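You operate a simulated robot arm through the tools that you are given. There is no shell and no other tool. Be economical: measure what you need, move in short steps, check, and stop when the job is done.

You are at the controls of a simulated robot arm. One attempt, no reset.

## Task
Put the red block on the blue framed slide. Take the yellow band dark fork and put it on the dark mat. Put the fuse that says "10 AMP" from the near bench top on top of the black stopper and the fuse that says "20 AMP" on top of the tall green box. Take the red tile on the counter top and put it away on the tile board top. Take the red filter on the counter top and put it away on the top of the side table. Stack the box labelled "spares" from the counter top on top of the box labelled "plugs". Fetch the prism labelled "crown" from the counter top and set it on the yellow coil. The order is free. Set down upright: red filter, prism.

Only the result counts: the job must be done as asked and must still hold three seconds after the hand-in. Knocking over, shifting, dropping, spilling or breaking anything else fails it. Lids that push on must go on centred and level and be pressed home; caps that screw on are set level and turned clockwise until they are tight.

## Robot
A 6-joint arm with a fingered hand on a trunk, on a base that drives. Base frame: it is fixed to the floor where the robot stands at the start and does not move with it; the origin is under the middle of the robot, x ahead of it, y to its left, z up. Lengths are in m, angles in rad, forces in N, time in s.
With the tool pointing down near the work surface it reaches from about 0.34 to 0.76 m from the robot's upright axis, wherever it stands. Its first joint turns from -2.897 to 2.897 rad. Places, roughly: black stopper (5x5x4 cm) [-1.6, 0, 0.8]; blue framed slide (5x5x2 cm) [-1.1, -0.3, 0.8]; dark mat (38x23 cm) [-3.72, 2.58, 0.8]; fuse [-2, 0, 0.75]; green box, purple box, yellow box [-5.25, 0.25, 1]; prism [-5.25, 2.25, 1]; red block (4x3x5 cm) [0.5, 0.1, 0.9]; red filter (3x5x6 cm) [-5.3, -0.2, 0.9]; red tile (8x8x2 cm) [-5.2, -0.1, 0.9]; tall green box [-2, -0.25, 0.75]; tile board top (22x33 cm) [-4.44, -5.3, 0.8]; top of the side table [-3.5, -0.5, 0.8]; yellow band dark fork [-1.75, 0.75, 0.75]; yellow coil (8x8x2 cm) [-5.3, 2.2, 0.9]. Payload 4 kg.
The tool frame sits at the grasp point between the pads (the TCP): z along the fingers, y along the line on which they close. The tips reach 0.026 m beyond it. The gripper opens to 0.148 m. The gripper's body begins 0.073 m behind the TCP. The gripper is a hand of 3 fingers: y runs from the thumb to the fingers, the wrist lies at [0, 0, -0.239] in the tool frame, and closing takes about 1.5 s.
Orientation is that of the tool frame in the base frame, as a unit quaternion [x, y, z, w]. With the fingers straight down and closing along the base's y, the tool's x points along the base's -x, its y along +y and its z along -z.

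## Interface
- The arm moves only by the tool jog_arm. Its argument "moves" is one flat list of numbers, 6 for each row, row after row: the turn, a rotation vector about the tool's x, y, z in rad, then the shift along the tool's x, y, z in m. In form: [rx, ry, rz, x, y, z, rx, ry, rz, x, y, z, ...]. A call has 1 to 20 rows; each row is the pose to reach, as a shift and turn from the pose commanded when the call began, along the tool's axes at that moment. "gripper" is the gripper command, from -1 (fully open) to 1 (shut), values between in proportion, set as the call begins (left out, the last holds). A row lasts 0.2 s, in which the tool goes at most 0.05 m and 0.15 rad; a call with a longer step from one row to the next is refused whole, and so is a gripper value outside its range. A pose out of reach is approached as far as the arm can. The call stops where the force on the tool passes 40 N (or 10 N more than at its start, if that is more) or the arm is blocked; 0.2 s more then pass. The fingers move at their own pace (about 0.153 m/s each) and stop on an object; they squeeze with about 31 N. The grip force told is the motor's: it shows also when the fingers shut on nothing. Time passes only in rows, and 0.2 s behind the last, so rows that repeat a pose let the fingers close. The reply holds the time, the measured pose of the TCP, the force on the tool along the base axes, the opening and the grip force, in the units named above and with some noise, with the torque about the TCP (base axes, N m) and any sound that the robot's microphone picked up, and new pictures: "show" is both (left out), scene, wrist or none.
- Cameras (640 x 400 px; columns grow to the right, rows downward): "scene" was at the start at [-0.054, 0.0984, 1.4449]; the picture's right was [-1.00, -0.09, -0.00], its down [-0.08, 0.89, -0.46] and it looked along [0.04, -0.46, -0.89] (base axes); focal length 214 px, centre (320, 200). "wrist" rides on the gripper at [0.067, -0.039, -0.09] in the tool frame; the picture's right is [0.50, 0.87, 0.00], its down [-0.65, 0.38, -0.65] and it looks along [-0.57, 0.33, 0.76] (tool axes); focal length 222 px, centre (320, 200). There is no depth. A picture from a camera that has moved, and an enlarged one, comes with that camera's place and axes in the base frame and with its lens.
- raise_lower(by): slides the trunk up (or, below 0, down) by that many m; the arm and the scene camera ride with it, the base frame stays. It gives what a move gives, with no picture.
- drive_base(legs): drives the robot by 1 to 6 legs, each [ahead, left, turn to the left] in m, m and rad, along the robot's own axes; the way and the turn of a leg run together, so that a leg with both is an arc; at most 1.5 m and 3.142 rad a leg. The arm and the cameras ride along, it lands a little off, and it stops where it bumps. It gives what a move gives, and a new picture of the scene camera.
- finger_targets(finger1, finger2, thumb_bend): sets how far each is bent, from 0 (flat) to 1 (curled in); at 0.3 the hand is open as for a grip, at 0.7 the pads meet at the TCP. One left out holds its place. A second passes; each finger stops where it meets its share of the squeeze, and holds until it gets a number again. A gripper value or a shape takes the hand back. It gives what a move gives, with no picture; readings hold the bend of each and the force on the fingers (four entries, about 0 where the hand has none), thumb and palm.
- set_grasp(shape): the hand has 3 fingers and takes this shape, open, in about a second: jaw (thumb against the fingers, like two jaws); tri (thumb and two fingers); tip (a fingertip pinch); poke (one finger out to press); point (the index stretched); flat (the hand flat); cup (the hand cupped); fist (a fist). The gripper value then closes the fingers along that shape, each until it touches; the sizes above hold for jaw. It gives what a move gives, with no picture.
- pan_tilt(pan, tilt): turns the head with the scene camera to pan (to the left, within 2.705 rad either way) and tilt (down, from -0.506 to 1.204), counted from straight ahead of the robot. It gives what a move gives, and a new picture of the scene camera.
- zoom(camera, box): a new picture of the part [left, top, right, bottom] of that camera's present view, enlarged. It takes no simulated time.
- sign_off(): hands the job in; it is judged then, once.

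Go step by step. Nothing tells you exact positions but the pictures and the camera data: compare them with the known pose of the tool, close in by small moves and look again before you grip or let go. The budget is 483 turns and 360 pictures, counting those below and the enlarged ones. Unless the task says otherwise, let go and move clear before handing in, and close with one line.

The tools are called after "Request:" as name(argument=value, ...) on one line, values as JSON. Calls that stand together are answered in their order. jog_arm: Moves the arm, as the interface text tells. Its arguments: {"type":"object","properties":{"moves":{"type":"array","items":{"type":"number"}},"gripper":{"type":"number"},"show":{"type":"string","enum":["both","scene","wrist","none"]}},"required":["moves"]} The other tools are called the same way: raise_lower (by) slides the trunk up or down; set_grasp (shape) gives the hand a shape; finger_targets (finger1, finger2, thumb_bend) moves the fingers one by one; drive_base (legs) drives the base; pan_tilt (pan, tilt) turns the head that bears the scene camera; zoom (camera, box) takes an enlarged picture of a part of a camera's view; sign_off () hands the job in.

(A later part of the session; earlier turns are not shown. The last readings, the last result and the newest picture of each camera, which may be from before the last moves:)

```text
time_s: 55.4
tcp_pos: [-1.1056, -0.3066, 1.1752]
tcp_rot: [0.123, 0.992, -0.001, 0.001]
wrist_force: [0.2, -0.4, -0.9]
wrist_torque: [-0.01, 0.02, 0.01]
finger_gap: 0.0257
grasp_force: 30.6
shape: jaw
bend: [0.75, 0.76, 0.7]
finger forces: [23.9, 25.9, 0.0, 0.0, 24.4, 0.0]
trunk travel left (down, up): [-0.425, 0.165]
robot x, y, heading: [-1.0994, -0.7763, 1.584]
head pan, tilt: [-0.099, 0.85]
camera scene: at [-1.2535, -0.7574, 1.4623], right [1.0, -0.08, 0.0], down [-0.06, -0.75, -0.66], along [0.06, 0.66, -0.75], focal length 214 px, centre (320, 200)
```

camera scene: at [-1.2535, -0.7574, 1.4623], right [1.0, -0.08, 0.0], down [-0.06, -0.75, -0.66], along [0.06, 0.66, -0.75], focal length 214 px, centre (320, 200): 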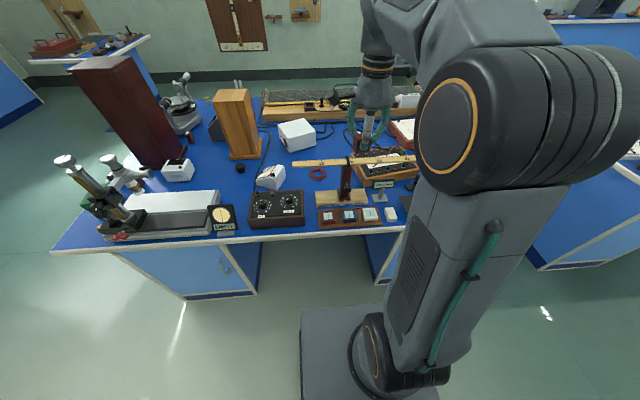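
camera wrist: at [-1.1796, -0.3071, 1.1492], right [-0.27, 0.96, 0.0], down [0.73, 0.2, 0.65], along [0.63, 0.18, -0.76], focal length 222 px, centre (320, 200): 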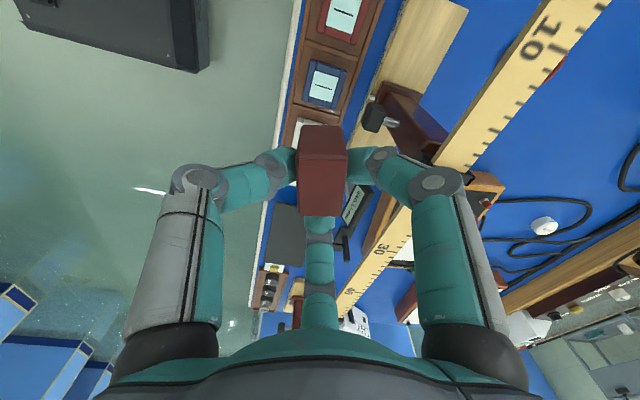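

Request:
jog_arm(moves=[0, 0, 0, 0.0045, 0.018, 0.04, 0, 0, 0, 0.0045, 0.018, 0.085, 0, 0, 0, 0.0045, 0.018, 0.13, 0, 0, 0, 0.0045, 0.018, 0.17, 0, 0, 0, 0.0045, 0.018, 0.21, 0, 0, 0, 0.0045, 0.018, 0.225], show="wrist")

Request:
zoom(camera="scene", box=[300, 140, 440, 240])

```text
time_s: 56.8
tcp_pos: [-1.104, -0.2867, 0.9486]
tcp_rot: [0.123, 0.992, 0.0, 0.001]
wrist_force: [0.2, -0.5, -0.5]
wrist_torque: [-0.01, -0.01, 0.02]
finger_gap: 0.0253
grasp_force: 30.5
shape: jaw
bend: [0.75, 0.76, 0.7]
finger forces: [23.5, 25.4, 0.0, 0.0, 24.1, 0.1]
trunk travel left (down, up): [-0.425, 0.165]
robot x, y, heading: [-1.1016, -0.775, 1.591]
head pan, tilt: [-0.099, 0.85]
camera wrist: at [-1.1792, -0.3085, 1.0391], right [-0.27, 0.96, 0.0], down [0.73, 0.21, 0.65], along [0.63, 0.18, -0.76], focal length 222 px, centre (320, 200)
```

wrist: 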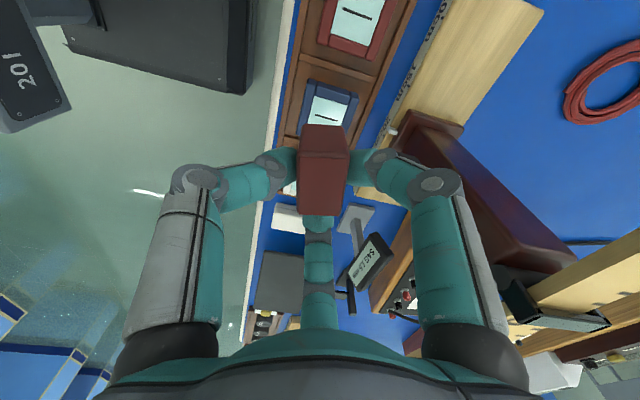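

```text
4.00 times, centred on (370, 190) of scene
camera zoom: at [-1.2535, -0.7574, 1.4623], right [1.0, -0.08, 0.0], down [-0.06, -0.75, -0.66], along [0.06, 0.66, -0.75], focal length 858 px, centre (120, 240)
```

zoom: 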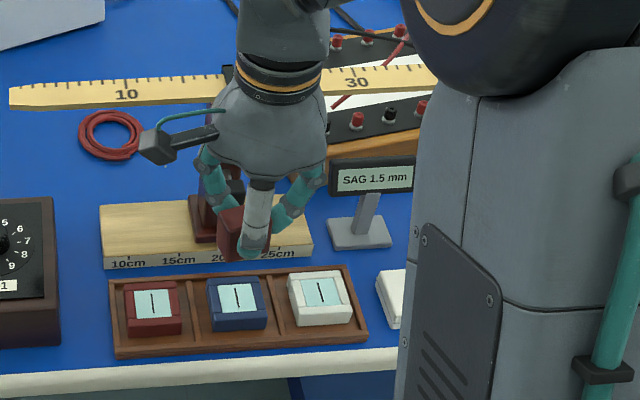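

Request:
jog_arm(moves=[0, 0, 0, 0.001, -0.002, 0.015, 0, 0, 0, 0.001, -0.002, 0.03, 0, 0, 0, 0.001, -0.002, 0.04], show="wrist")

Request:
zoom(camera="scene", box=[320, 170, 420, 240])

```text
time_s: 57.6
tcp_pos: [-1.1067, -0.2897, 0.9092]
tcp_rot: [0.124, 0.992, 0.0, 0.0]
wrist_force: [0.3, 0.0, 0.4]
wrist_torque: [0.0, 0.03, -0.02]
finger_gap: 0.0253
grasp_force: 30.5
shape: jaw
bend: [0.75, 0.76, 0.7]
finger forces: [23.6, 25.5, 0.0, 0.0, 24.1, 0.1]
trunk travel left (down, up): [-0.425, 0.165]
robot x, y, heading: [-1.1002, -0.7738, 1.583]
head pan, tilt: [-0.099, 0.85]
camera wrist: at [-1.1811, -0.3101, 0.9992], right [-0.27, 0.96, 0.0], down [0.73, 0.21, 0.65], along [0.63, 0.18, -0.76], focal length 222 px, centre (320, 200)
```

wrist: 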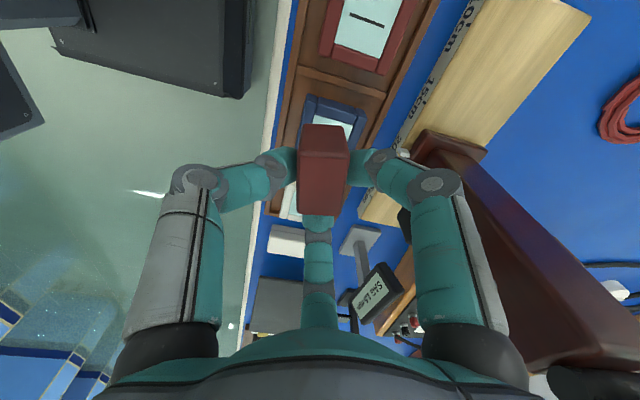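

```text
5.71 times, centred on (370, 205) of scene
camera zoom: at [-1.2535, -0.7575, 1.4623], right [1.0, -0.08, 0.0], down [-0.06, -0.75, -0.66], along [0.06, 0.66, -0.75], focal length 1226 px, centre (34, 171)
```

zoom: 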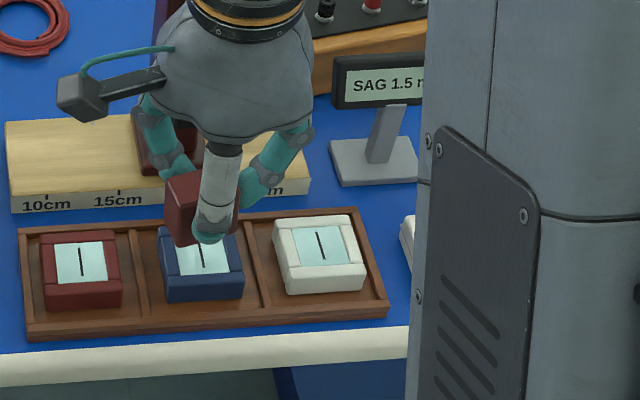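

Request:
jog_arm(moves=[0, 0, 0, 0, 0, 0.004, 0, 0, 0, 0, 0, 0.008, 0, 0, 0, 0, 0, 0.011, 0, 0, 0, 0, 0, 0.014], show="none")

Request:
zoom(camera="scene", box=[320, 170, 420, 240])

```text
time_s: 58.6
tcp_pos: [-1.1075, -0.2903, 0.8958]
tcp_rot: [0.123, 0.992, 0.0, 0.001]
wrist_force: [0.2, 0.2, -0.8]
wrist_torque: [0.0, -0.03, -0.04]
finger_gap: 0.0256
grasp_force: 30.8
shape: jaw
bend: [0.75, 0.76, 0.7]
finger forces: [23.5, 25.5, 0.0, 0.1, 23.9, 0.1]
trunk travel left (down, up): [-0.425, 0.165]
robot x, y, heading: [-1.101, -0.7719, 1.588]
head pan, tilt: [-0.099, 0.85]
```

```text
5.71 times, centred on (370, 205) of scene
camera zoom: at [-1.2535, -0.7575, 1.4623], right [1.0, -0.08, 0.0], down [-0.06, -0.75, -0.66], along [0.06, 0.66, -0.75], focal length 1226 px, centre (34, 171)
```

zoom: 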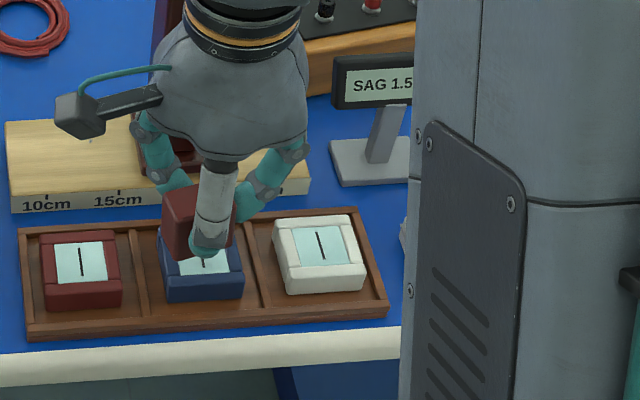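

Request:
jog_arm(moves=[0, 0, 0, 0, 0, 0.002, 0, 0, 0, 0, 0, 0.004, 0, 0, 0, 0, 0, 0.006], show="none")

Request:
jog_arm(moves=[0, 0, 0, 0, 0, 0.002, 0, 0, 0, 0, 0, 0.004], show="none")

Request:
zoom(camera="scene", box=[320, 170, 420, 240])

```text
time_s: 59.4
tcp_pos: [-1.1064, -0.2891, 0.8901]
tcp_rot: [0.123, 0.992, 0.0, 0.0]
wrist_force: [-0.2, -0.2, -0.5]
wrist_torque: [-0.03, -0.01, -0.02]
finger_gap: 0.0254
grasp_force: 31.4
shape: jaw
bend: [0.75, 0.76, 0.7]
finger forces: [23.5, 25.5, 0.0, 0.0, 24.0, 0.0]
trunk travel left (down, up): [-0.425, 0.165]
robot x, y, heading: [-1.1011, -0.7714, 1.581]
head pan, tilt: [-0.099, 0.85]
```

```text
time_s: 60.0
tcp_pos: [-1.1067, -0.2902, 0.8859]
tcp_rot: [0.123, 0.992, -0.001, 0.001]
wrist_force: [0.3, 0.8, -0.3]
wrist_torque: [0.0, -0.03, 0.01]
finger_gap: 0.0254
grasp_force: 31.2
shape: jaw
bend: [0.75, 0.76, 0.7]
finger forces: [23.5, 25.4, 0.0, 0.0, 24.2, 0.1]
trunk travel left (down, up): [-0.425, 0.165]
robot x, y, heading: [-1.0983, -0.7742, 1.589]
head pan, tilt: [-0.099, 0.85]
```

```text
5.71 times, centred on (370, 205) of scene
camera zoom: at [-1.2535, -0.7575, 1.4623], right [1.0, -0.08, 0.0], down [-0.06, -0.75, -0.66], along [0.06, 0.66, -0.75], focal length 1226 px, centre (34, 171)
```

zoom: 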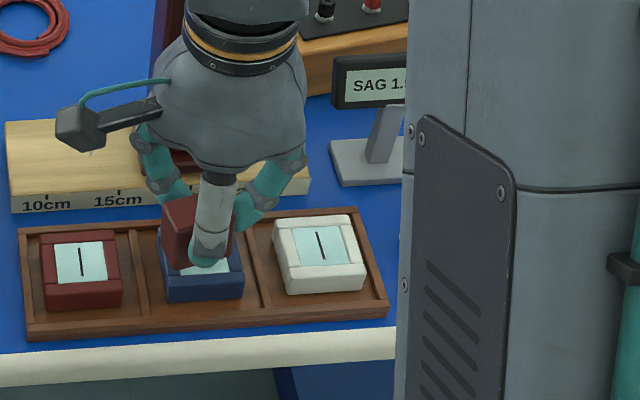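

Request:
jog_arm(moves=[0, 0, 0, 0, 0, 0.002, 0, 0, 0, 0, 0, 0.004], show="none")

Request:
jog_arm(moves=[0, 0, 0, 0, 0, 0.002, 0, 0, 0, 0, 0, 0.004], show="none")

Request:
zoom(camera="scene", box=[330, 190, 400, 240])

```text
time_s: 60.6
tcp_pos: [-1.1067, -0.2905, 0.8822]
tcp_rot: [0.123, 0.992, -0.001, 0.002]
wrist_force: [0.4, 0.5, 0.4]
wrist_torque: [-0.02, 0.0, -0.01]
finger_gap: 0.0253
grasp_force: 30.9
shape: jaw
bend: [0.75, 0.76, 0.7]
finger forces: [23.5, 25.4, 0.0, 0.1, 24.1, 0.1]
trunk travel left (down, up): [-0.425, 0.165]
robot x, y, heading: [-1.1022, -0.7747, 1.59]
head pan, tilt: [-0.099, 0.85]
```

```text
time_s: 61.2
tcp_pos: [-1.1072, -0.2909, 0.8783]
tcp_rot: [0.124, 0.992, 0.0, 0.001]
wrist_force: [-1.0, 0.2, 0.1]
wrist_torque: [0.02, 0.03, -0.05]
finger_gap: 0.0253
grasp_force: 31.3
shape: jaw
bend: [0.75, 0.76, 0.7]
finger forces: [23.5, 25.4, 0.0, 0.0, 24.1, 0.0]
trunk travel left (down, up): [-0.425, 0.165]
robot x, y, heading: [-1.1024, -0.7729, 1.587]
head pan, tilt: [-0.099, 0.85]
```

```text
8.00 times, centred on (365, 215) of scene
camera zoom: at [-1.2535, -0.7575, 1.4623], right [1.0, -0.08, 0.0], down [-0.06, -0.75, -0.66], along [0.06, 0.66, -0.75], focal length 1716 px, centre (-40, 80)
```

zoom: 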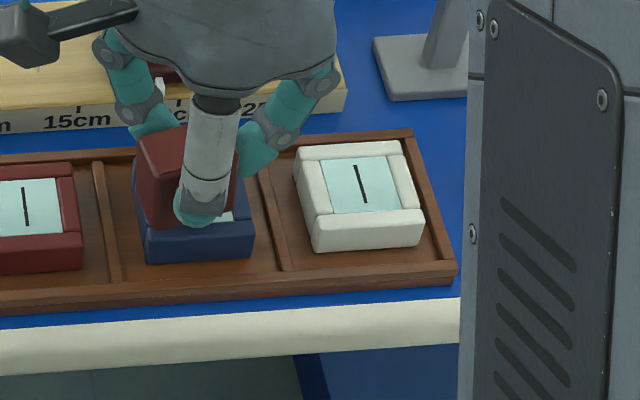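

Request:
jog_arm(moves=[0, 0, 0, 0, 0, 0.002, 0, 0, 0, 0, 0, 0.003], show="none")

Request:
jog_arm(moves=[0, 0, 0, 0, 0, 0.002, 0, 0, 0, 0, 0, 0.003], show="none")

Request:
zoom(camera="scene", box=[340, 195, 382, 225])

```text
time_s: 61.8
tcp_pos: [-1.1066, -0.291, 0.8753]
tcp_rot: [0.122, 0.992, -0.001, 0.001]
wrist_force: [-0.5, 0.3, 0.1]
wrist_torque: [0.01, -0.02, 0.01]
finger_gap: 0.0255
grasp_force: 30.8
shape: jaw
bend: [0.75, 0.76, 0.7]
finger forces: [23.5, 25.4, 0.1, 0.0, 24.0, 0.0]
trunk travel left (down, up): [-0.425, 0.165]
robot x, y, heading: [-1.1001, -0.7761, 1.588]
head pan, tilt: [-0.099, 0.85]
```

```text
time_s: 62.4
tcp_pos: [-1.107, -0.2903, 0.8724]
tcp_rot: [0.123, 0.992, 0.0, 0.0]
wrist_force: [-0.1, 1.4, 0.1]
wrist_torque: [0.01, 0.02, -0.02]
finger_gap: 0.0256
grasp_force: 31.3
shape: jaw
bend: [0.75, 0.76, 0.7]
finger forces: [23.5, 25.5, 0.0, 0.0, 24.1, 0.0]
trunk travel left (down, up): [-0.425, 0.165]
robot x, y, heading: [-1.0996, -0.7735, 1.588]
head pan, tilt: [-0.099, 0.85]
```

```text
13.33 times, centred on (361, 210) of scene
camera zoom: at [-1.2535, -0.7574, 1.4623], right [1.0, -0.08, 0.0], down [-0.06, -0.75, -0.66], along [0.06, 0.66, -0.75], focal length 2860 px, centre (-227, 67)
```

zoom: 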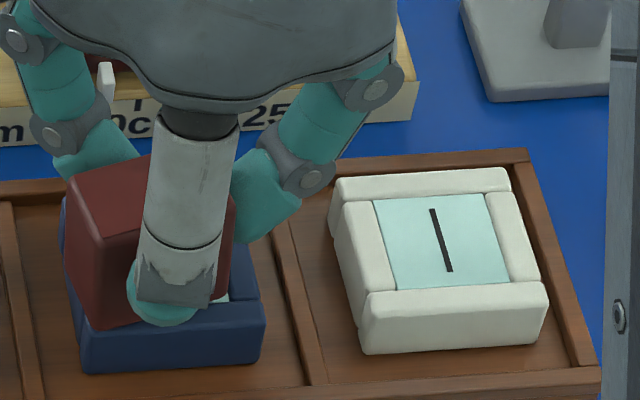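

Request:
jog_arm(moves=[0, 0, 0, 0, 0.003, 0, 0, 0, 0, 0, 0.0065, 0], show="none")

Request:
jog_arm(moves=[0, 0, 0, 0, 0, 0.002, 0, 0, 0, 0, 0, 0.003], show="none")

Request:
zoom(camera="scene", box=[340, 195, 382, 225])

```text
time_s: 63.0
tcp_pos: [-1.1054, -0.2842, 0.8719]
tcp_rot: [0.123, 0.992, 0.0, 0.001]
wrist_force: [-0.1, -0.1, -0.3]
wrist_torque: [-0.01, -0.03, 0.0]
finger_gap: 0.0253
grasp_force: 31.3
shape: jaw
bend: [0.75, 0.76, 0.7]
finger forces: [23.5, 25.4, 0.0, 0.1, 24.2, 0.0]
trunk travel left (down, up): [-0.425, 0.165]
robot x, y, heading: [-1.101, -0.7737, 1.585]
head pan, tilt: [-0.099, 0.85]
```

```text
time_s: 63.6
tcp_pos: [-1.1049, -0.2849, 0.8692]
tcp_rot: [0.123, 0.992, 0.0, 0.0]
wrist_force: [0.1, 0.8, 8.6]
wrist_torque: [-0.06, 0.11, 0.02]
finger_gap: 0.0259
grasp_force: 30.8
shape: jaw
bend: [0.76, 0.76, 0.69]
finger forces: [25.9, 28.0, 0.0, 0.1, 26.6, 0.0]
trunk travel left (down, up): [-0.425, 0.165]
robot x, y, heading: [-1.0955, -0.7755, 1.587]
head pan, tilt: [-0.099, 0.85]
```

```text
13.33 times, centred on (361, 210) of scene
camera zoom: at [-1.2533, -0.7579, 1.4625], right [1.0, -0.08, 0.0], down [-0.06, -0.75, -0.66], along [0.06, 0.66, -0.75], focal length 2860 px, centre (-227, 67)
```

zoom: 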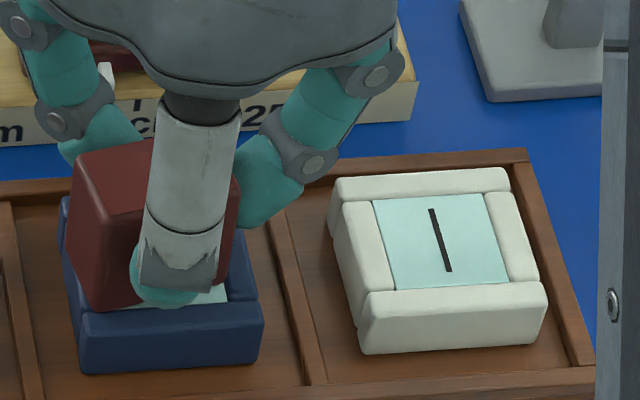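

Request:
jog_arm(moves=[0, 0, 0, 0, 0, 0, 0, 0, 0, 0, 0, 0, 0, 0, 0, 0, 0, 0, 0, 0, 0, 0, 0, 0], gripper=0, show="none")

Request:
zoom(camera="scene", box=[320, 170, 404, 230])

```text
time_s: 64.6
tcp_pos: [-1.1051, -0.2842, 0.8697]
tcp_rot: [0.123, 0.992, -0.001, 0.001]
wrist_force: [0.8, -0.1, 0.3]
wrist_torque: [0.02, 0.0, 0.03]
finger_gap: 0.0733
grasp_force: 0.0
shape: jaw
bend: [0.36, 0.36, 0.7]
finger forces: [0.0, 0.1, 0.1, 0.0, 0.0, 0.0]
trunk travel left (down, up): [-0.425, 0.165]
robot x, y, heading: [-1.1004, -0.7737, 1.588]
head pan, tilt: [-0.099, 0.85]
```

```text
6.67 times, centred on (362, 200) of scene
camera zoom: at [-1.2535, -0.7575, 1.4623], right [1.0, -0.08, 0.0], down [-0.06, -0.75, -0.66], along [0.06, 0.66, -0.75], focal length 1430 px, centre (40, 200)
```

zoom: 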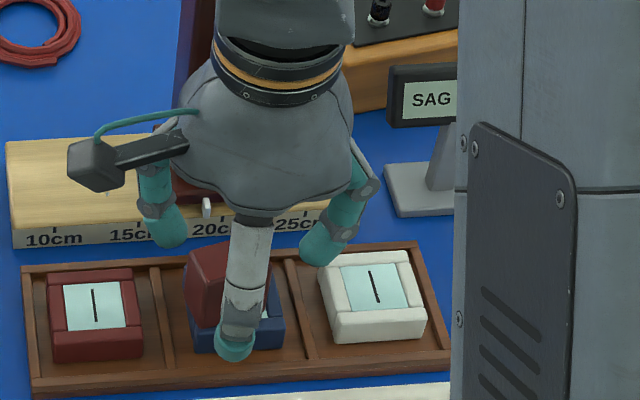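

Request:
jog_arm(moves=[0, 0, 0, 0, 0, -0.02, 0, 0, 0, 0, 0, -0.06, 0, 0, 0, 0, 0, -0.1, 0, 0, 0, 0, 0, -0.14, 0, 0, 0, 0, 0, -0.18, 0, 0, 0, 0, 0, -0.22, 0, 0, 0, 0, 0, -0.26, 0, 0, 0, 0, 0, -0.3], show="wrist")

Request:
zoom(camera="scene", box=[320, 170, 404, 230])

```text
time_s: 66.4
tcp_pos: [-1.108, -0.2817, 1.1687]
tcp_rot: [0.122, 0.992, 0.0, 0.001]
wrist_force: [0.5, -0.1, 0.8]
wrist_torque: [-0.01, -0.02, 0.01]
finger_gap: 0.0737
grasp_force: 0.1
shape: jaw
bend: [0.36, 0.36, 0.7]
finger forces: [0.0, 0.1, 0.1, 0.0, 0.1, 0.1]
trunk travel left (down, up): [-0.425, 0.165]
robot x, y, heading: [-1.0972, -0.7762, 1.584]
head pan, tilt: [-0.099, 0.85]
camera wrist: at [-1.1825, -0.3033, 1.2598], right [-0.27, 0.96, 0.0], down [0.73, 0.21, 0.65], along [0.63, 0.18, -0.76], focal length 222 px, centre (320, 200)
```

wrist: 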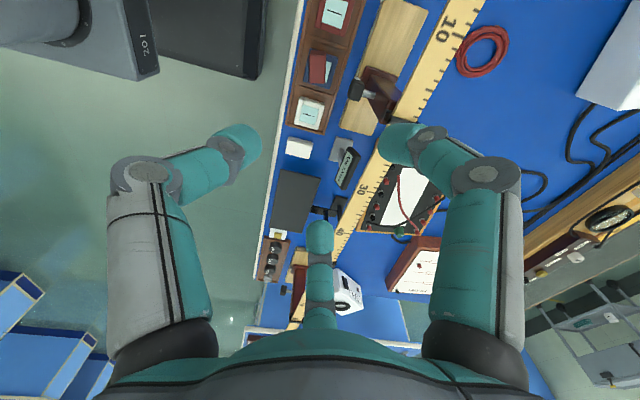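

```text
6.67 times, centred on (362, 200) of scene
camera zoom: at [-1.2535, -0.7575, 1.4623], right [1.0, -0.08, 0.0], down [-0.06, -0.75, -0.66], along [0.06, 0.66, -0.75], focal length 1430 px, centre (40, 200)
```

zoom: 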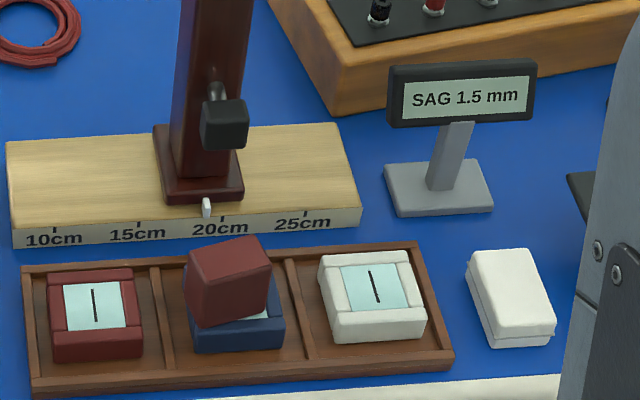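

Request:
jog_arm(moves=[0, 0, 0, -0.0098, -0.0388, -0.02, 0, 0, 0, -0.0195, -0.0776, -0.03], show="none")

Request:
drive_base(legs=[[-0.15, 0, 0], [0, 0.75, 0]])

Request:
zoom(camera="scene", box=[160, 60, 480, 260])

```text
time_s: 67.0
tcp_pos: [-1.1069, -0.3636, 1.1983]
tcp_rot: [0.123, 0.992, 0.0, 0.001]
wrist_force: [-0.7, -0.1, 0.2]
wrist_torque: [0.0, -0.06, 0.0]
finger_gap: 0.0735
grasp_force: 0.0
shape: jaw
bend: [0.36, 0.36, 0.7]
finger forces: [0.0, 0.0, 0.1, 0.1, 0.1, 0.0]
trunk travel left (down, up): [-0.425, 0.165]
robot x, y, heading: [-1.1009, -0.7722, 1.587]
head pan, tilt: [-0.099, 0.85]
```

```text
time_s: 72.0
tcp_pos: [-1.8469, -0.5265, 1.1981]
tcp_rot: [0.12, 0.993, 0.0, 0.001]
wrist_force: [0.5, -0.2, 0.9]
wrist_torque: [-0.01, 0.01, 0.0]
finger_gap: 0.0734
grasp_force: 0.1
shape: jaw
bend: [0.36, 0.36, 0.7]
finger forces: [0.1, 0.0, 0.0, 0.1, 0.0, 0.1]
trunk travel left (down, up): [-0.425, 0.165]
robot x, y, heading: [-1.8419, -0.9368, 1.593]
head pan, tilt: [-0.099, 0.85]
camera scene: at [-1.9928, -0.9211, 1.4623], right [1.0, -0.08, 0.0], down [-0.06, -0.75, -0.66], along [0.05, 0.66, -0.75], focal length 214 px, centre (320, 200)
```

scene: 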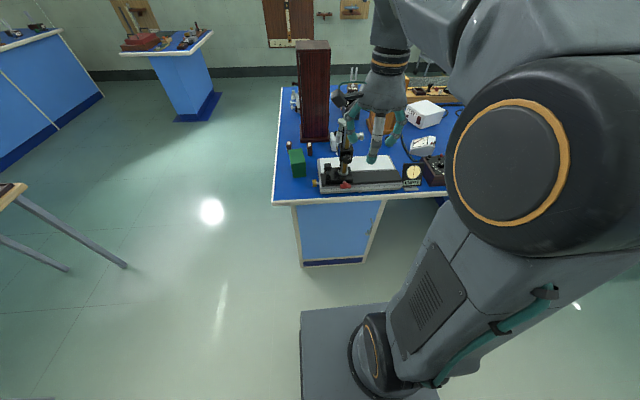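

```text
2.00 times, centred on (320, 160) of scene
camera zoom: at [-1.9928, -0.9211, 1.4623], right [1.0, -0.08, 0.0], down [-0.06, -0.75, -0.66], along [0.05, 0.66, -0.75], focal length 429 px, centre (320, 280)
```

zoom: 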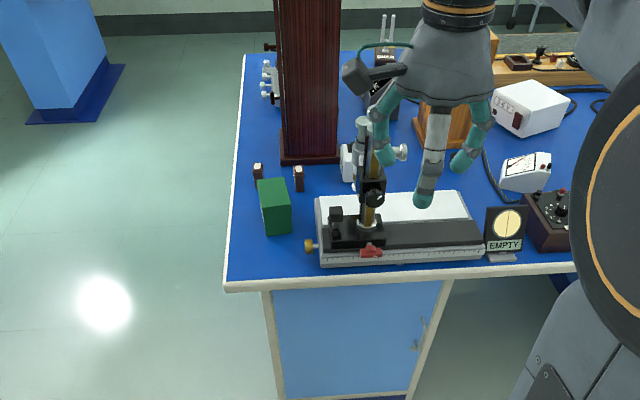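

Request:
drive_base(legs=[[0, 0.78, 0], [0, 0, -1.593], [0, 0.85, 0]])

Request:
pan_tilt(pan=-0.1, tilt=0.85)

Request:
zoom(camera="scene", box=[220, 80, 440, 240])

```text
time_s: 84.2
tcp_pos: [-2.22, -0.0938, 1.1977]
tcp_rot: [0.787, 0.617, -0.001, 0.001]
wrist_force: [-1.1, -0.6, -0.1]
wrist_torque: [-0.01, 0.0, -0.03]
finger_gap: 0.0736
grasp_force: 0.0
shape: jaw
bend: [0.36, 0.36, 0.7]
finger forces: [0.0, 0.0, 0.0, 0.0, 0.0, 0.0]
trunk travel left (down, up): [-0.425, 0.165]
robot x, y, heading: [-2.6321, -0.0988, 0.021]
head pan, tilt: [-0.099, 0.85]
camera scene: at [-2.6148, 0.0536, 1.4623], right [-0.08, -1.0, 0.0], down [-0.75, 0.06, -0.66], along [0.66, -0.05, -0.75], focal length 214 px, centre (320, 200)
```

scene: 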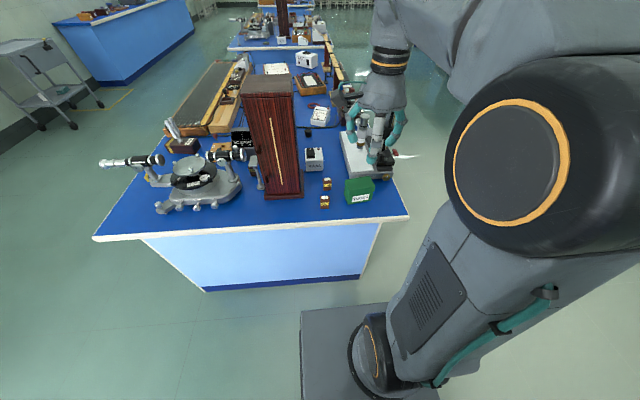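

```text
time_s: 84.8
tcp_pos: [-2.2195, -0.0946, 1.198]
tcp_rot: [0.788, 0.616, 0.0, 0.001]
wrist_force: [-0.5, 0.9, 0.0]
wrist_torque: [-0.01, 0.01, -0.02]
finger_gap: 0.0735
grasp_force: 0.0
shape: jaw
bend: [0.36, 0.36, 0.7]
finger forces: [0.0, 0.1, 0.0, 0.0, 0.0, 0.0]
trunk travel left (down, up): [-0.425, 0.165]
robot x, y, heading: [-2.6275, -0.0994, 0.015]
head pan, tilt: [-0.099, 0.85]
camera scene: at [-2.6148, 0.0536, 1.4623], right [-0.08, -1.0, 0.0], down [-0.75, 0.06, -0.66], along [0.66, -0.05, -0.75], focal length 214 px, centre (320, 200)
```

scene: 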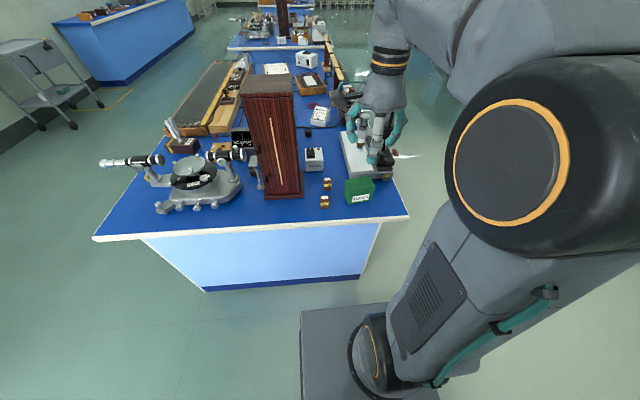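

```text
2.50 times, centred on (330, 160) of scene
camera zoom: at [-2.6148, 0.0536, 1.4623], right [-0.08, -1.0, 0.0], down [-0.75, 0.06, -0.66], along [0.66, -0.05, -0.75], focal length 536 px, centre (295, 300)
```

zoom: 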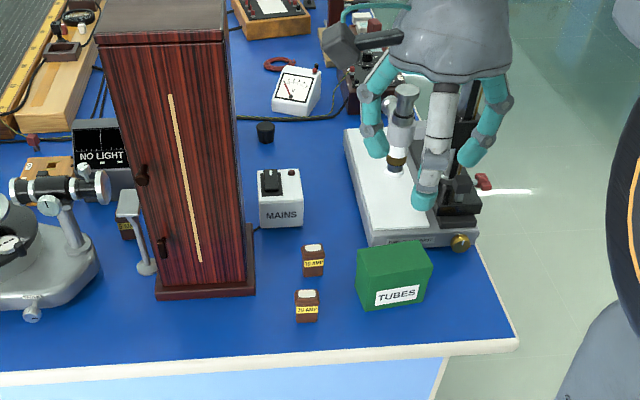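

Request:
zoom(camera="scene", box=[310, 165, 390, 215])

Request:
zoom(camera="scene", box=[220, 140, 300, 190])

```text
8.00 times, centred on (350, 190) of scene
camera zoom: at [-2.6148, 0.0536, 1.4623], right [-0.08, -1.0, 0.0], down [-0.75, 0.06, -0.66], along [0.66, -0.05, -0.75], focal length 1716 px, centre (80, 280)
```

zoom: 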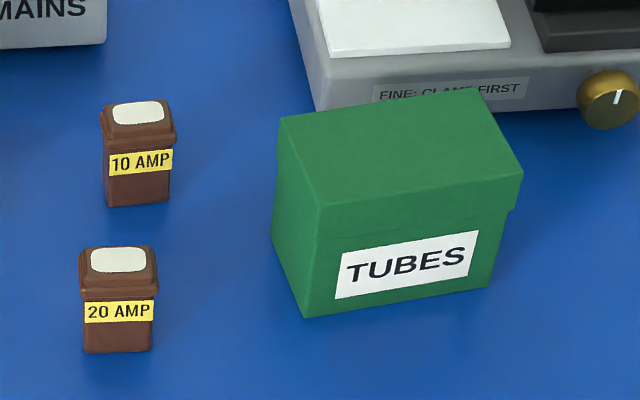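

```text
8.00 times, centred on (260, 165) of scene
camera zoom: at [-2.6148, 0.0536, 1.4623], right [-0.08, -1.0, 0.0], down [-0.75, 0.06, -0.66], along [0.66, -0.05, -0.75], focal length 1716 px, centre (800, 480)
```

zoom: 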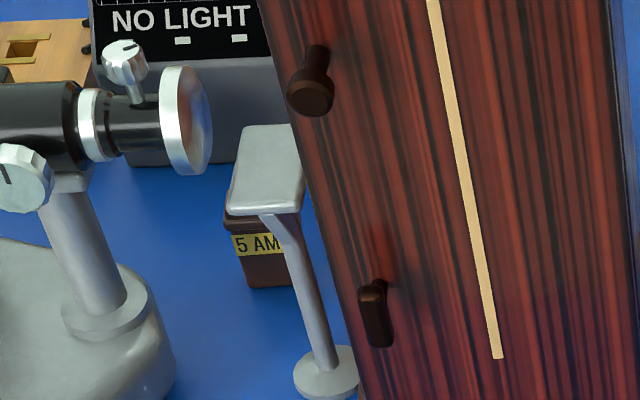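

Request:
jog_arm(moves=[0, 0, -0.041, 0.0206, 0.0222, 0.025, 0, 0, -0.082, 0.0412, 0.0445, 0.05, 0, 0, -0.122, 0.0618, 0.0667, 0.08, 0, 0, -0.163, 0.0824, 0.089, 0.11, 0, 0, -0.203, 0.103, 0.1112, 0.14, 0, 0, -0.244, 0.1236, 0.1335, 0.17], gripper=-0.3)

Request:
zoom(camera="wrist", box=[220, 60, 420, 240])

```text
time_s: 86.2
tcp_pos: [-2.0601, -0.0093, 1.0287]
tcp_rot: [0.707, 0.707, -0.001, 0.001]
wrist_force: [-0.6, -0.5, 0.9]
wrist_torque: [-0.03, -0.04, 0.0]
finger_gap: 0.0959
grasp_force: 0.0
shape: jaw
bend: [0.3, 0.3, 0.7]
finger forces: [0.1, 0.0, 0.0, 0.0, 0.0, 0.0]
trunk travel left (down, up): [-0.425, 0.165]
robot x, y, heading: [-2.63, -0.0989, 0.019]
head pan, tilt: [-0.099, 0.85]
camera scene: at [-2.6148, 0.0537, 1.4623], right [-0.08, -1.0, 0.0], down [-0.75, 0.06, -0.66], along [0.66, -0.05, -0.75], focal length 214 px, centre (320, 200)
camera wrist: at [-2.0982, 0.0604, 1.1197], right [0.87, 0.5, 0.0], down [0.38, -0.65, 0.65], along [0.33, -0.57, -0.76], focal length 222 px, centre (320, 200)
```

scene: 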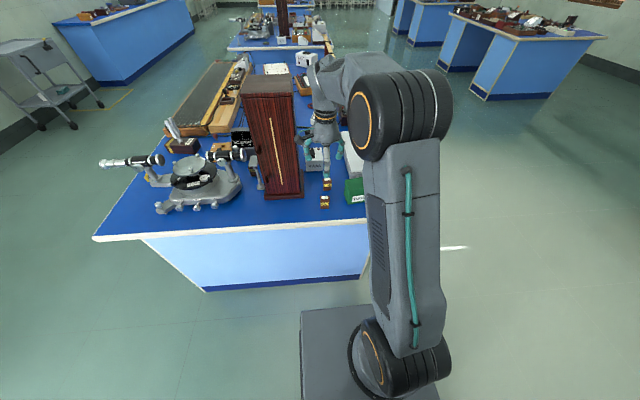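
wrist: 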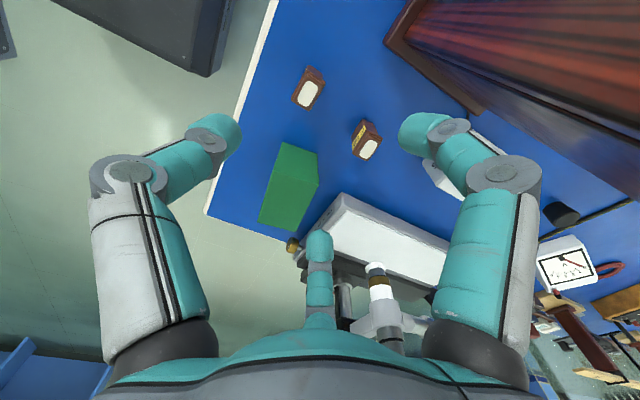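

```text
2.22 times, centred on (320, 150) of wrist
camera zoom: at [-2.0982, 0.0604, 1.1197], right [0.87, 0.5, 0.0], down [0.38, -0.65, 0.65], along [0.33, -0.57, -0.76], focal length 494 px, centre (320, 311)
```

zoom: 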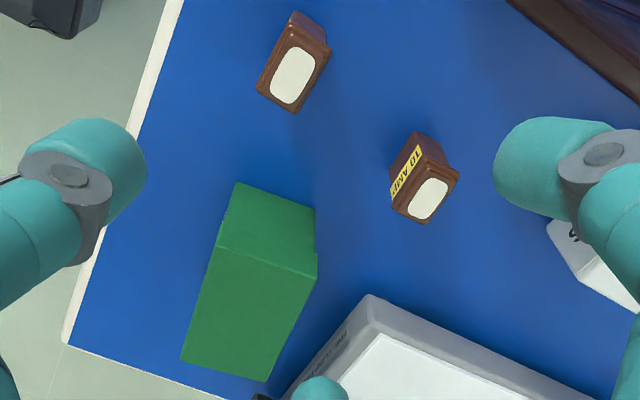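

Request:
jog_arm(moves=[0, 0, 0, 0.001, -0.013, 0.04, 0, 0, 0, 0.001, -0.013, 0.085, 0, 0, 0, 0.001, -0.013, 0.13])

Request:
zoom(camera="scene", box=[290, 140, 390, 220])

```text
time_s: 87.0
tcp_pos: [-2.072, -0.0081, 0.8977]
tcp_rot: [0.708, 0.706, -0.001, 0.001]
wrist_force: [-0.9, -1.0, 0.1]
wrist_torque: [-0.02, -0.02, 0.02]
finger_gap: 0.0958
grasp_force: 0.0
shape: jaw
bend: [0.3, 0.3, 0.7]
finger forces: [0.0, 0.1, 0.0, 0.0, 0.0, 0.0]
trunk travel left (down, up): [-0.425, 0.165]
robot x, y, heading: [-2.6293, -0.1021, 0.019]
head pan, tilt: [-0.099, 0.85]
camera scene: at [-2.6147, 0.0537, 1.4624], right [-0.08, -1.0, 0.0], down [-0.75, 0.06, -0.66], along [0.66, -0.05, -0.75], focal length 214 px, centre (320, 200)
camera wrist: at [-2.1106, 0.0605, 0.9885], right [0.87, 0.5, 0.0], down [0.38, -0.66, 0.65], along [0.33, -0.57, -0.76], focal length 222 px, centre (320, 200)
```

scene: 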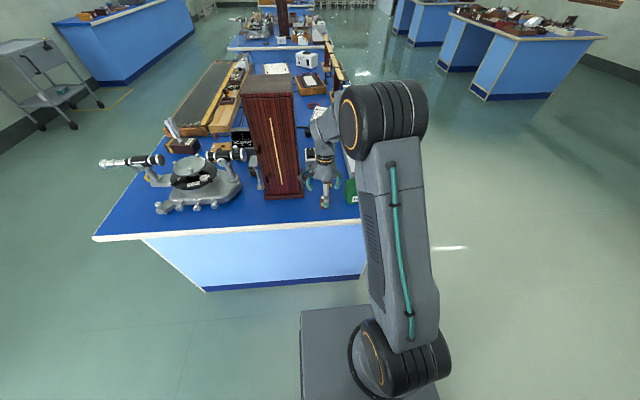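
wrist: 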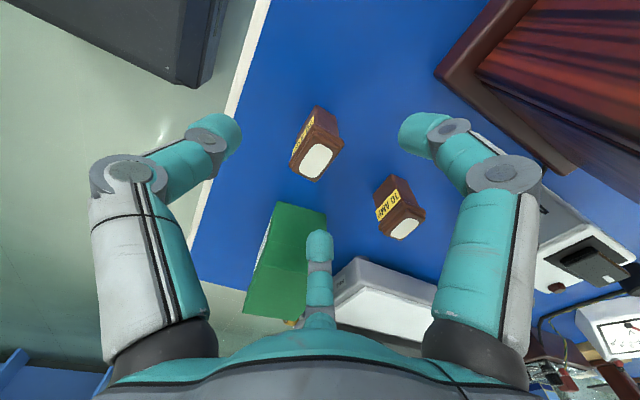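

```text
5.00 times, centred on (340, 180) of scene
camera zoom: at [-2.6147, 0.0537, 1.4624], right [-0.08, -1.0, 0.0], down [-0.75, 0.06, -0.66], along [0.66, -0.05, -0.75], focal length 1072 px, centre (220, 300)
```

zoom: 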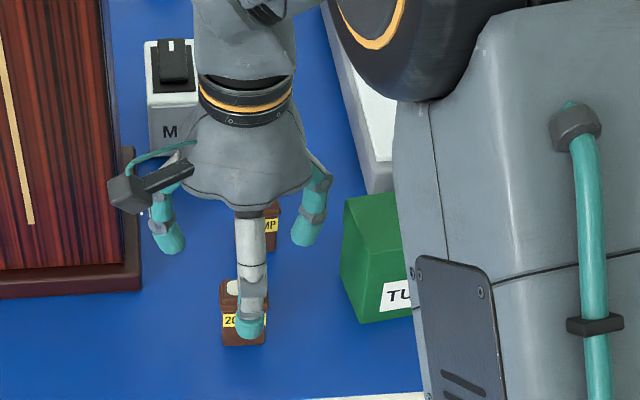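

Request:
jog_arm(moves=[0, 0, 0, 0, -0.001, 0.03, 0, 0, 0, 0, -0.001, 0.05, 0, 0, 0, 0, -0.001, 0.058], show="wrist")

Request:
jog_arm(moves=[0, 0, 0, 0, 0, 0, 0, 0, 0, 0, 0, 0, 0, 0, 0, 0, 0, 0, 0, 0, 0, 0, 0, 0, 0, 0, 0, 0, 0, 0, 0, 0, 0, 0, 0, 0], gripper=1, show="wrist")

```text
time_s: 87.8
tcp_pos: [-2.0741, -0.0058, 0.8414]
tcp_rot: [0.707, 0.707, 0.0, 0.0]
wrist_force: [-0.4, 0.1, -0.1]
wrist_torque: [0.01, 0.0, 0.02]
finger_gap: 0.0957
grasp_force: 0.0
shape: jaw
bend: [0.3, 0.3, 0.7]
finger forces: [0.0, 0.0, 0.0, 0.1, 0.0, 0.1]
trunk travel left (down, up): [-0.425, 0.165]
robot x, y, heading: [-2.6307, -0.1, 0.015]
head pan, tilt: [-0.099, 0.85]
camera wrist: at [-2.112, 0.062, 0.9319], right [0.87, 0.5, 0.0], down [0.38, -0.65, 0.65], along [0.33, -0.57, -0.76], focal length 222 px, centre (320, 200)
```

wrist: 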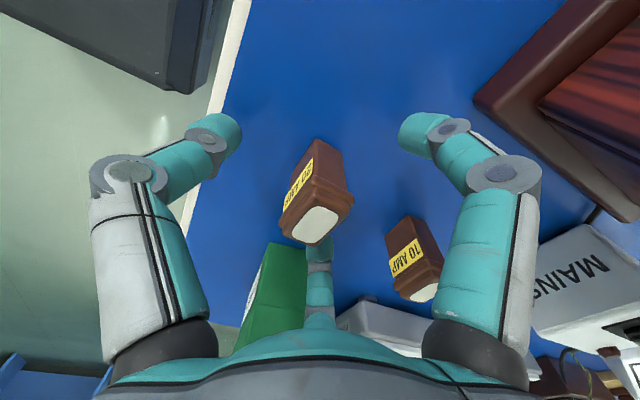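

```text
time_s: 89.2
tcp_pos: [-2.0735, -0.0059, 0.8419]
tcp_rot: [0.707, 0.707, -0.001, 0.001]
wrist_force: [0.3, -0.5, 0.6]
wrist_torque: [-0.05, 0.02, 0.02]
finger_gap: 0.023
grasp_force: 31.3
shape: jaw
bend: [0.76, 0.75, 0.7]
finger forces: [23.5, 21.5, 0.0, 0.0, 28.4, 0.0]
trunk travel left (down, up): [-0.425, 0.165]
robot x, y, heading: [-2.6255, -0.0973, 0.019]
head pan, tilt: [-0.099, 0.85]
camera wrist: at [-2.112, 0.0619, 0.9322], right [0.87, 0.5, 0.0], down [0.38, -0.66, 0.65], along [0.33, -0.57, -0.76], focal length 222 px, centre (320, 200)
```

wrist: 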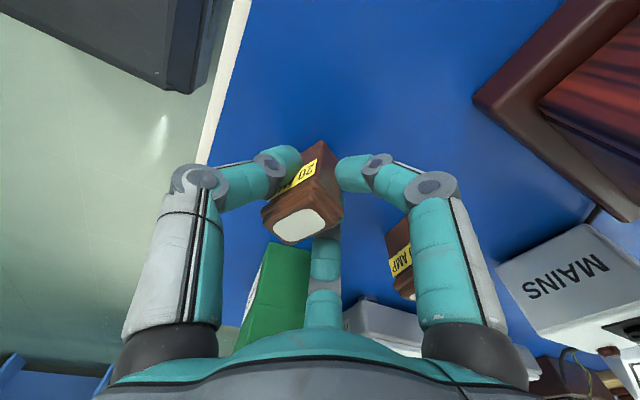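

Request:
jog_arm(moves=[0, 0, 0, 0, 0, -0.02, 0, 0, 0, 0, 0, -0.06, 0, 0, 0, 0, 0, -0.1, 0, 0, 0, 0, 0, -0.13, 0, 0, 0, -0.045, 0.012, -0.13, 0, 0, 0, -0.09, 0.025, -0.13, 0, 0, 0, -0.125, 0.035, -0.13, 0, 0, 0, -0.14, 0.0425, -0.12])

Request:
zoom(camera="wrist", box=[200, 120, 440, 280])

Request:
zoom(camera="scene", box=[290, 140, 390, 220])

```text
time_s: 91.0
tcp_pos: [-2.0307, -0.1461, 0.9618]
tcp_rot: [0.707, 0.707, 0.0, 0.0]
wrist_force: [0.3, 0.3, -0.7]
wrist_torque: [0.02, -0.03, 0.0]
finger_gap: 0.023
grasp_force: 31.1
shape: jaw
bend: [0.77, 0.75, 0.7]
finger forces: [23.4, 21.4, 0.0, 0.0, 28.2, 0.0]
trunk travel left (down, up): [-0.425, 0.165]
robot x, y, heading: [-2.6313, -0.0973, 0.016]
head pan, tilt: [-0.099, 0.85]
camera scene: at [-2.6148, 0.0536, 1.4623], right [-0.08, -1.0, 0.0], down [-0.75, 0.06, -0.66], along [0.66, -0.05, -0.75], focal length 214 px, centre (320, 200)
camera wrist: at [-2.0699, -0.0789, 1.0524], right [0.87, 0.5, 0.0], down [0.38, -0.65, 0.65], along [0.33, -0.57, -0.76], focal length 222 px, centre (320, 200)
```

scene: 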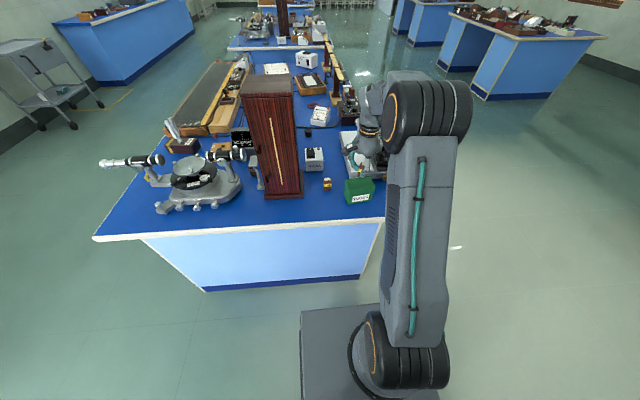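
wrist: 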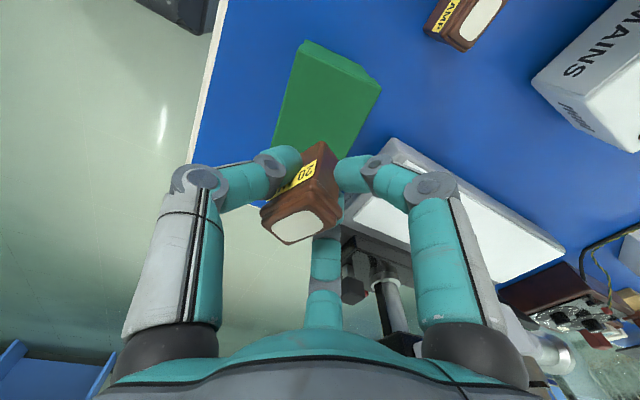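

```text
2.50 times, centred on (320, 200) of wrist
camera zoom: at [-2.0699, -0.0789, 1.0524], right [0.87, 0.5, 0.0], down [0.38, -0.65, 0.65], along [0.33, -0.57, -0.76], focal length 555 px, centre (320, 200)
```

zoom: 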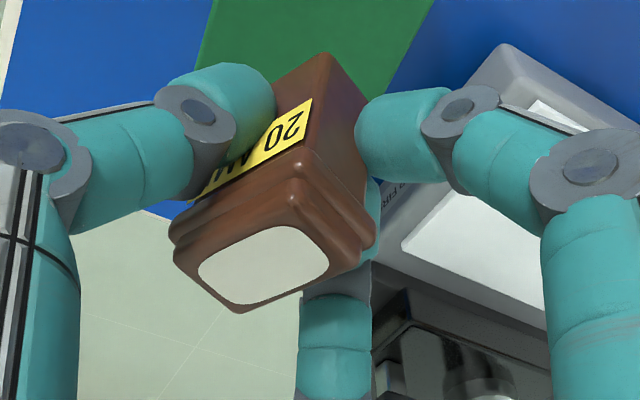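

```text
5.00 times, centred on (340, 180) of scene
camera zoom: at [-2.6148, 0.0536, 1.4623], right [-0.08, -1.0, 0.0], down [-0.75, 0.06, -0.66], along [0.66, -0.05, -0.75], focal length 1072 px, centre (220, 300)
```

zoom: 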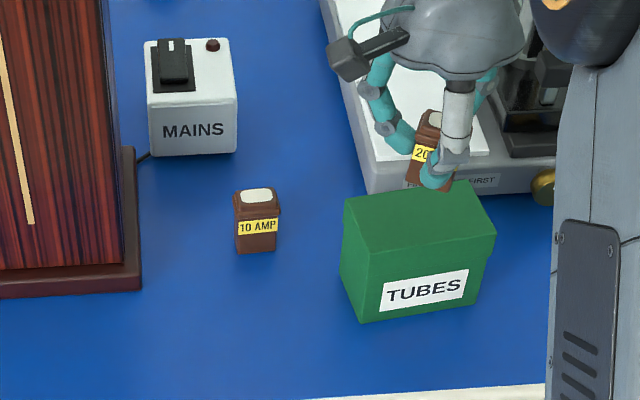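

Request:
jog_arm(moves=[0, 0, 0, 0.002, 0, 0.02, 0, 0, 0, 0.004, 0, 0.033, 0, 0, 0, 0.004, 0, 0.037], show="none")

Request:
zoom(camera="scene", box=[330, 150, 400, 200])

```text
time_s: 91.8
tcp_pos: [-2.0331, -0.1415, 0.9255]
tcp_rot: [0.708, 0.706, 0.0, 0.001]
wrist_force: [0.4, 2.4, 8.7]
wrist_torque: [-0.05, 0.14, 0.0]
finger_gap: 0.0235
grasp_force: 31.2
shape: jaw
bend: [0.77, 0.75, 0.7]
finger forces: [25.0, 22.9, 0.0, 0.0, 29.4, 0.0]
trunk travel left (down, up): [-0.425, 0.165]
robot x, y, heading: [-2.6289, -0.1011, 0.019]
head pan, tilt: [-0.099, 0.85]
```

```text
8.00 times, centred on (365, 175) of scene
camera zoom: at [-2.6151, 0.0538, 1.4625], right [-0.08, -1.0, 0.0], down [-0.75, 0.06, -0.66], along [0.66, -0.05, -0.75], focal length 1716 px, centre (-40, 400)
```

zoom: 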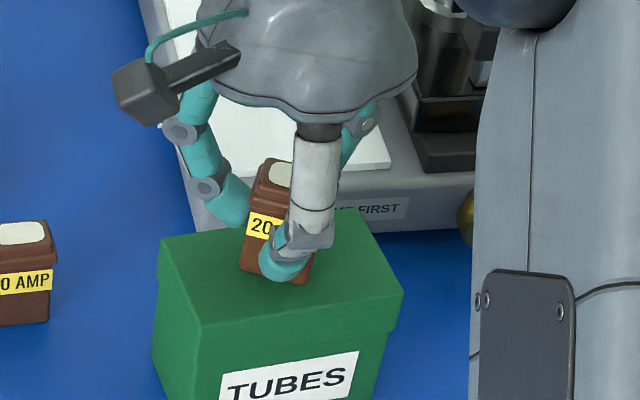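

Request:
jog_arm(moves=[0, 0, 0, 0, 0, 0, 0, 0, 0, 0, 0, 0, 0, 0, 0, 0, 0, 0, 0, 0, 0, 0, 0, 0, 0, 0, 0, 0, 0, 0], gripper=0, show="wrist")

Request:
zoom(camera="scene", box=[330, 150, 400, 200])

```text
time_s: 93.0
tcp_pos: [-2.0323, -0.1421, 0.925]
tcp_rot: [0.708, 0.706, -0.001, 0.001]
wrist_force: [-0.1, -0.4, -0.3]
wrist_torque: [0.01, 0.0, -0.02]
finger_gap: 0.0732
grasp_force: 0.1
shape: jaw
bend: [0.36, 0.36, 0.7]
finger forces: [0.0, 0.0, 0.0, 0.0, 0.1, 0.0]
trunk travel left (down, up): [-0.425, 0.165]
robot x, y, heading: [-2.6304, -0.1023, 0.021]
head pan, tilt: [-0.099, 0.85]
camera wrist: at [-2.071, -0.0744, 1.015], right [0.87, 0.5, 0.0], down [0.38, -0.66, 0.65], along [0.33, -0.57, -0.76], focal length 222 px, centre (320, 200)
```

wrist: 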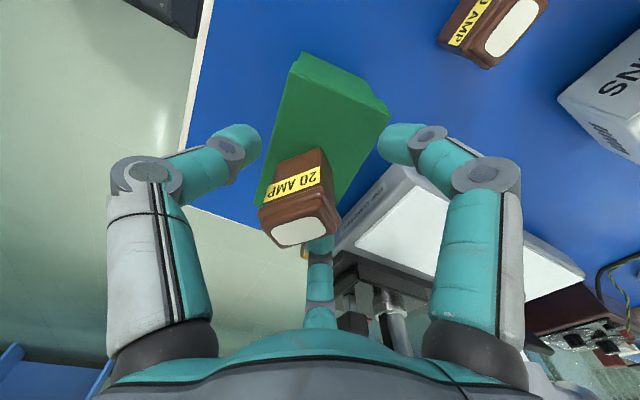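

```text
8.00 times, centred on (365, 175) of scene
camera zoom: at [-2.6147, 0.0536, 1.4623], right [-0.08, -1.0, 0.0], down [-0.75, 0.06, -0.66], along [0.66, -0.05, -0.75], focal length 1716 px, centre (-40, 400)
```

zoom: 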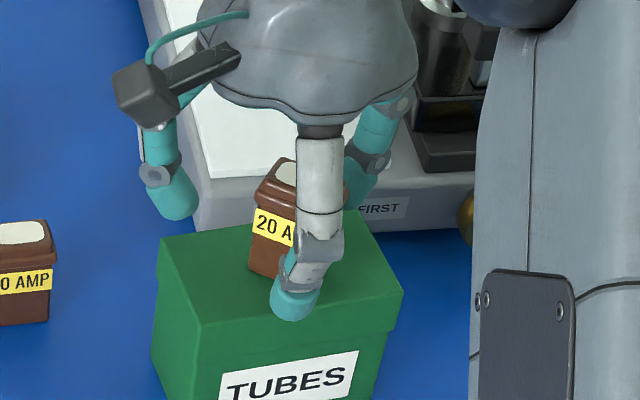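

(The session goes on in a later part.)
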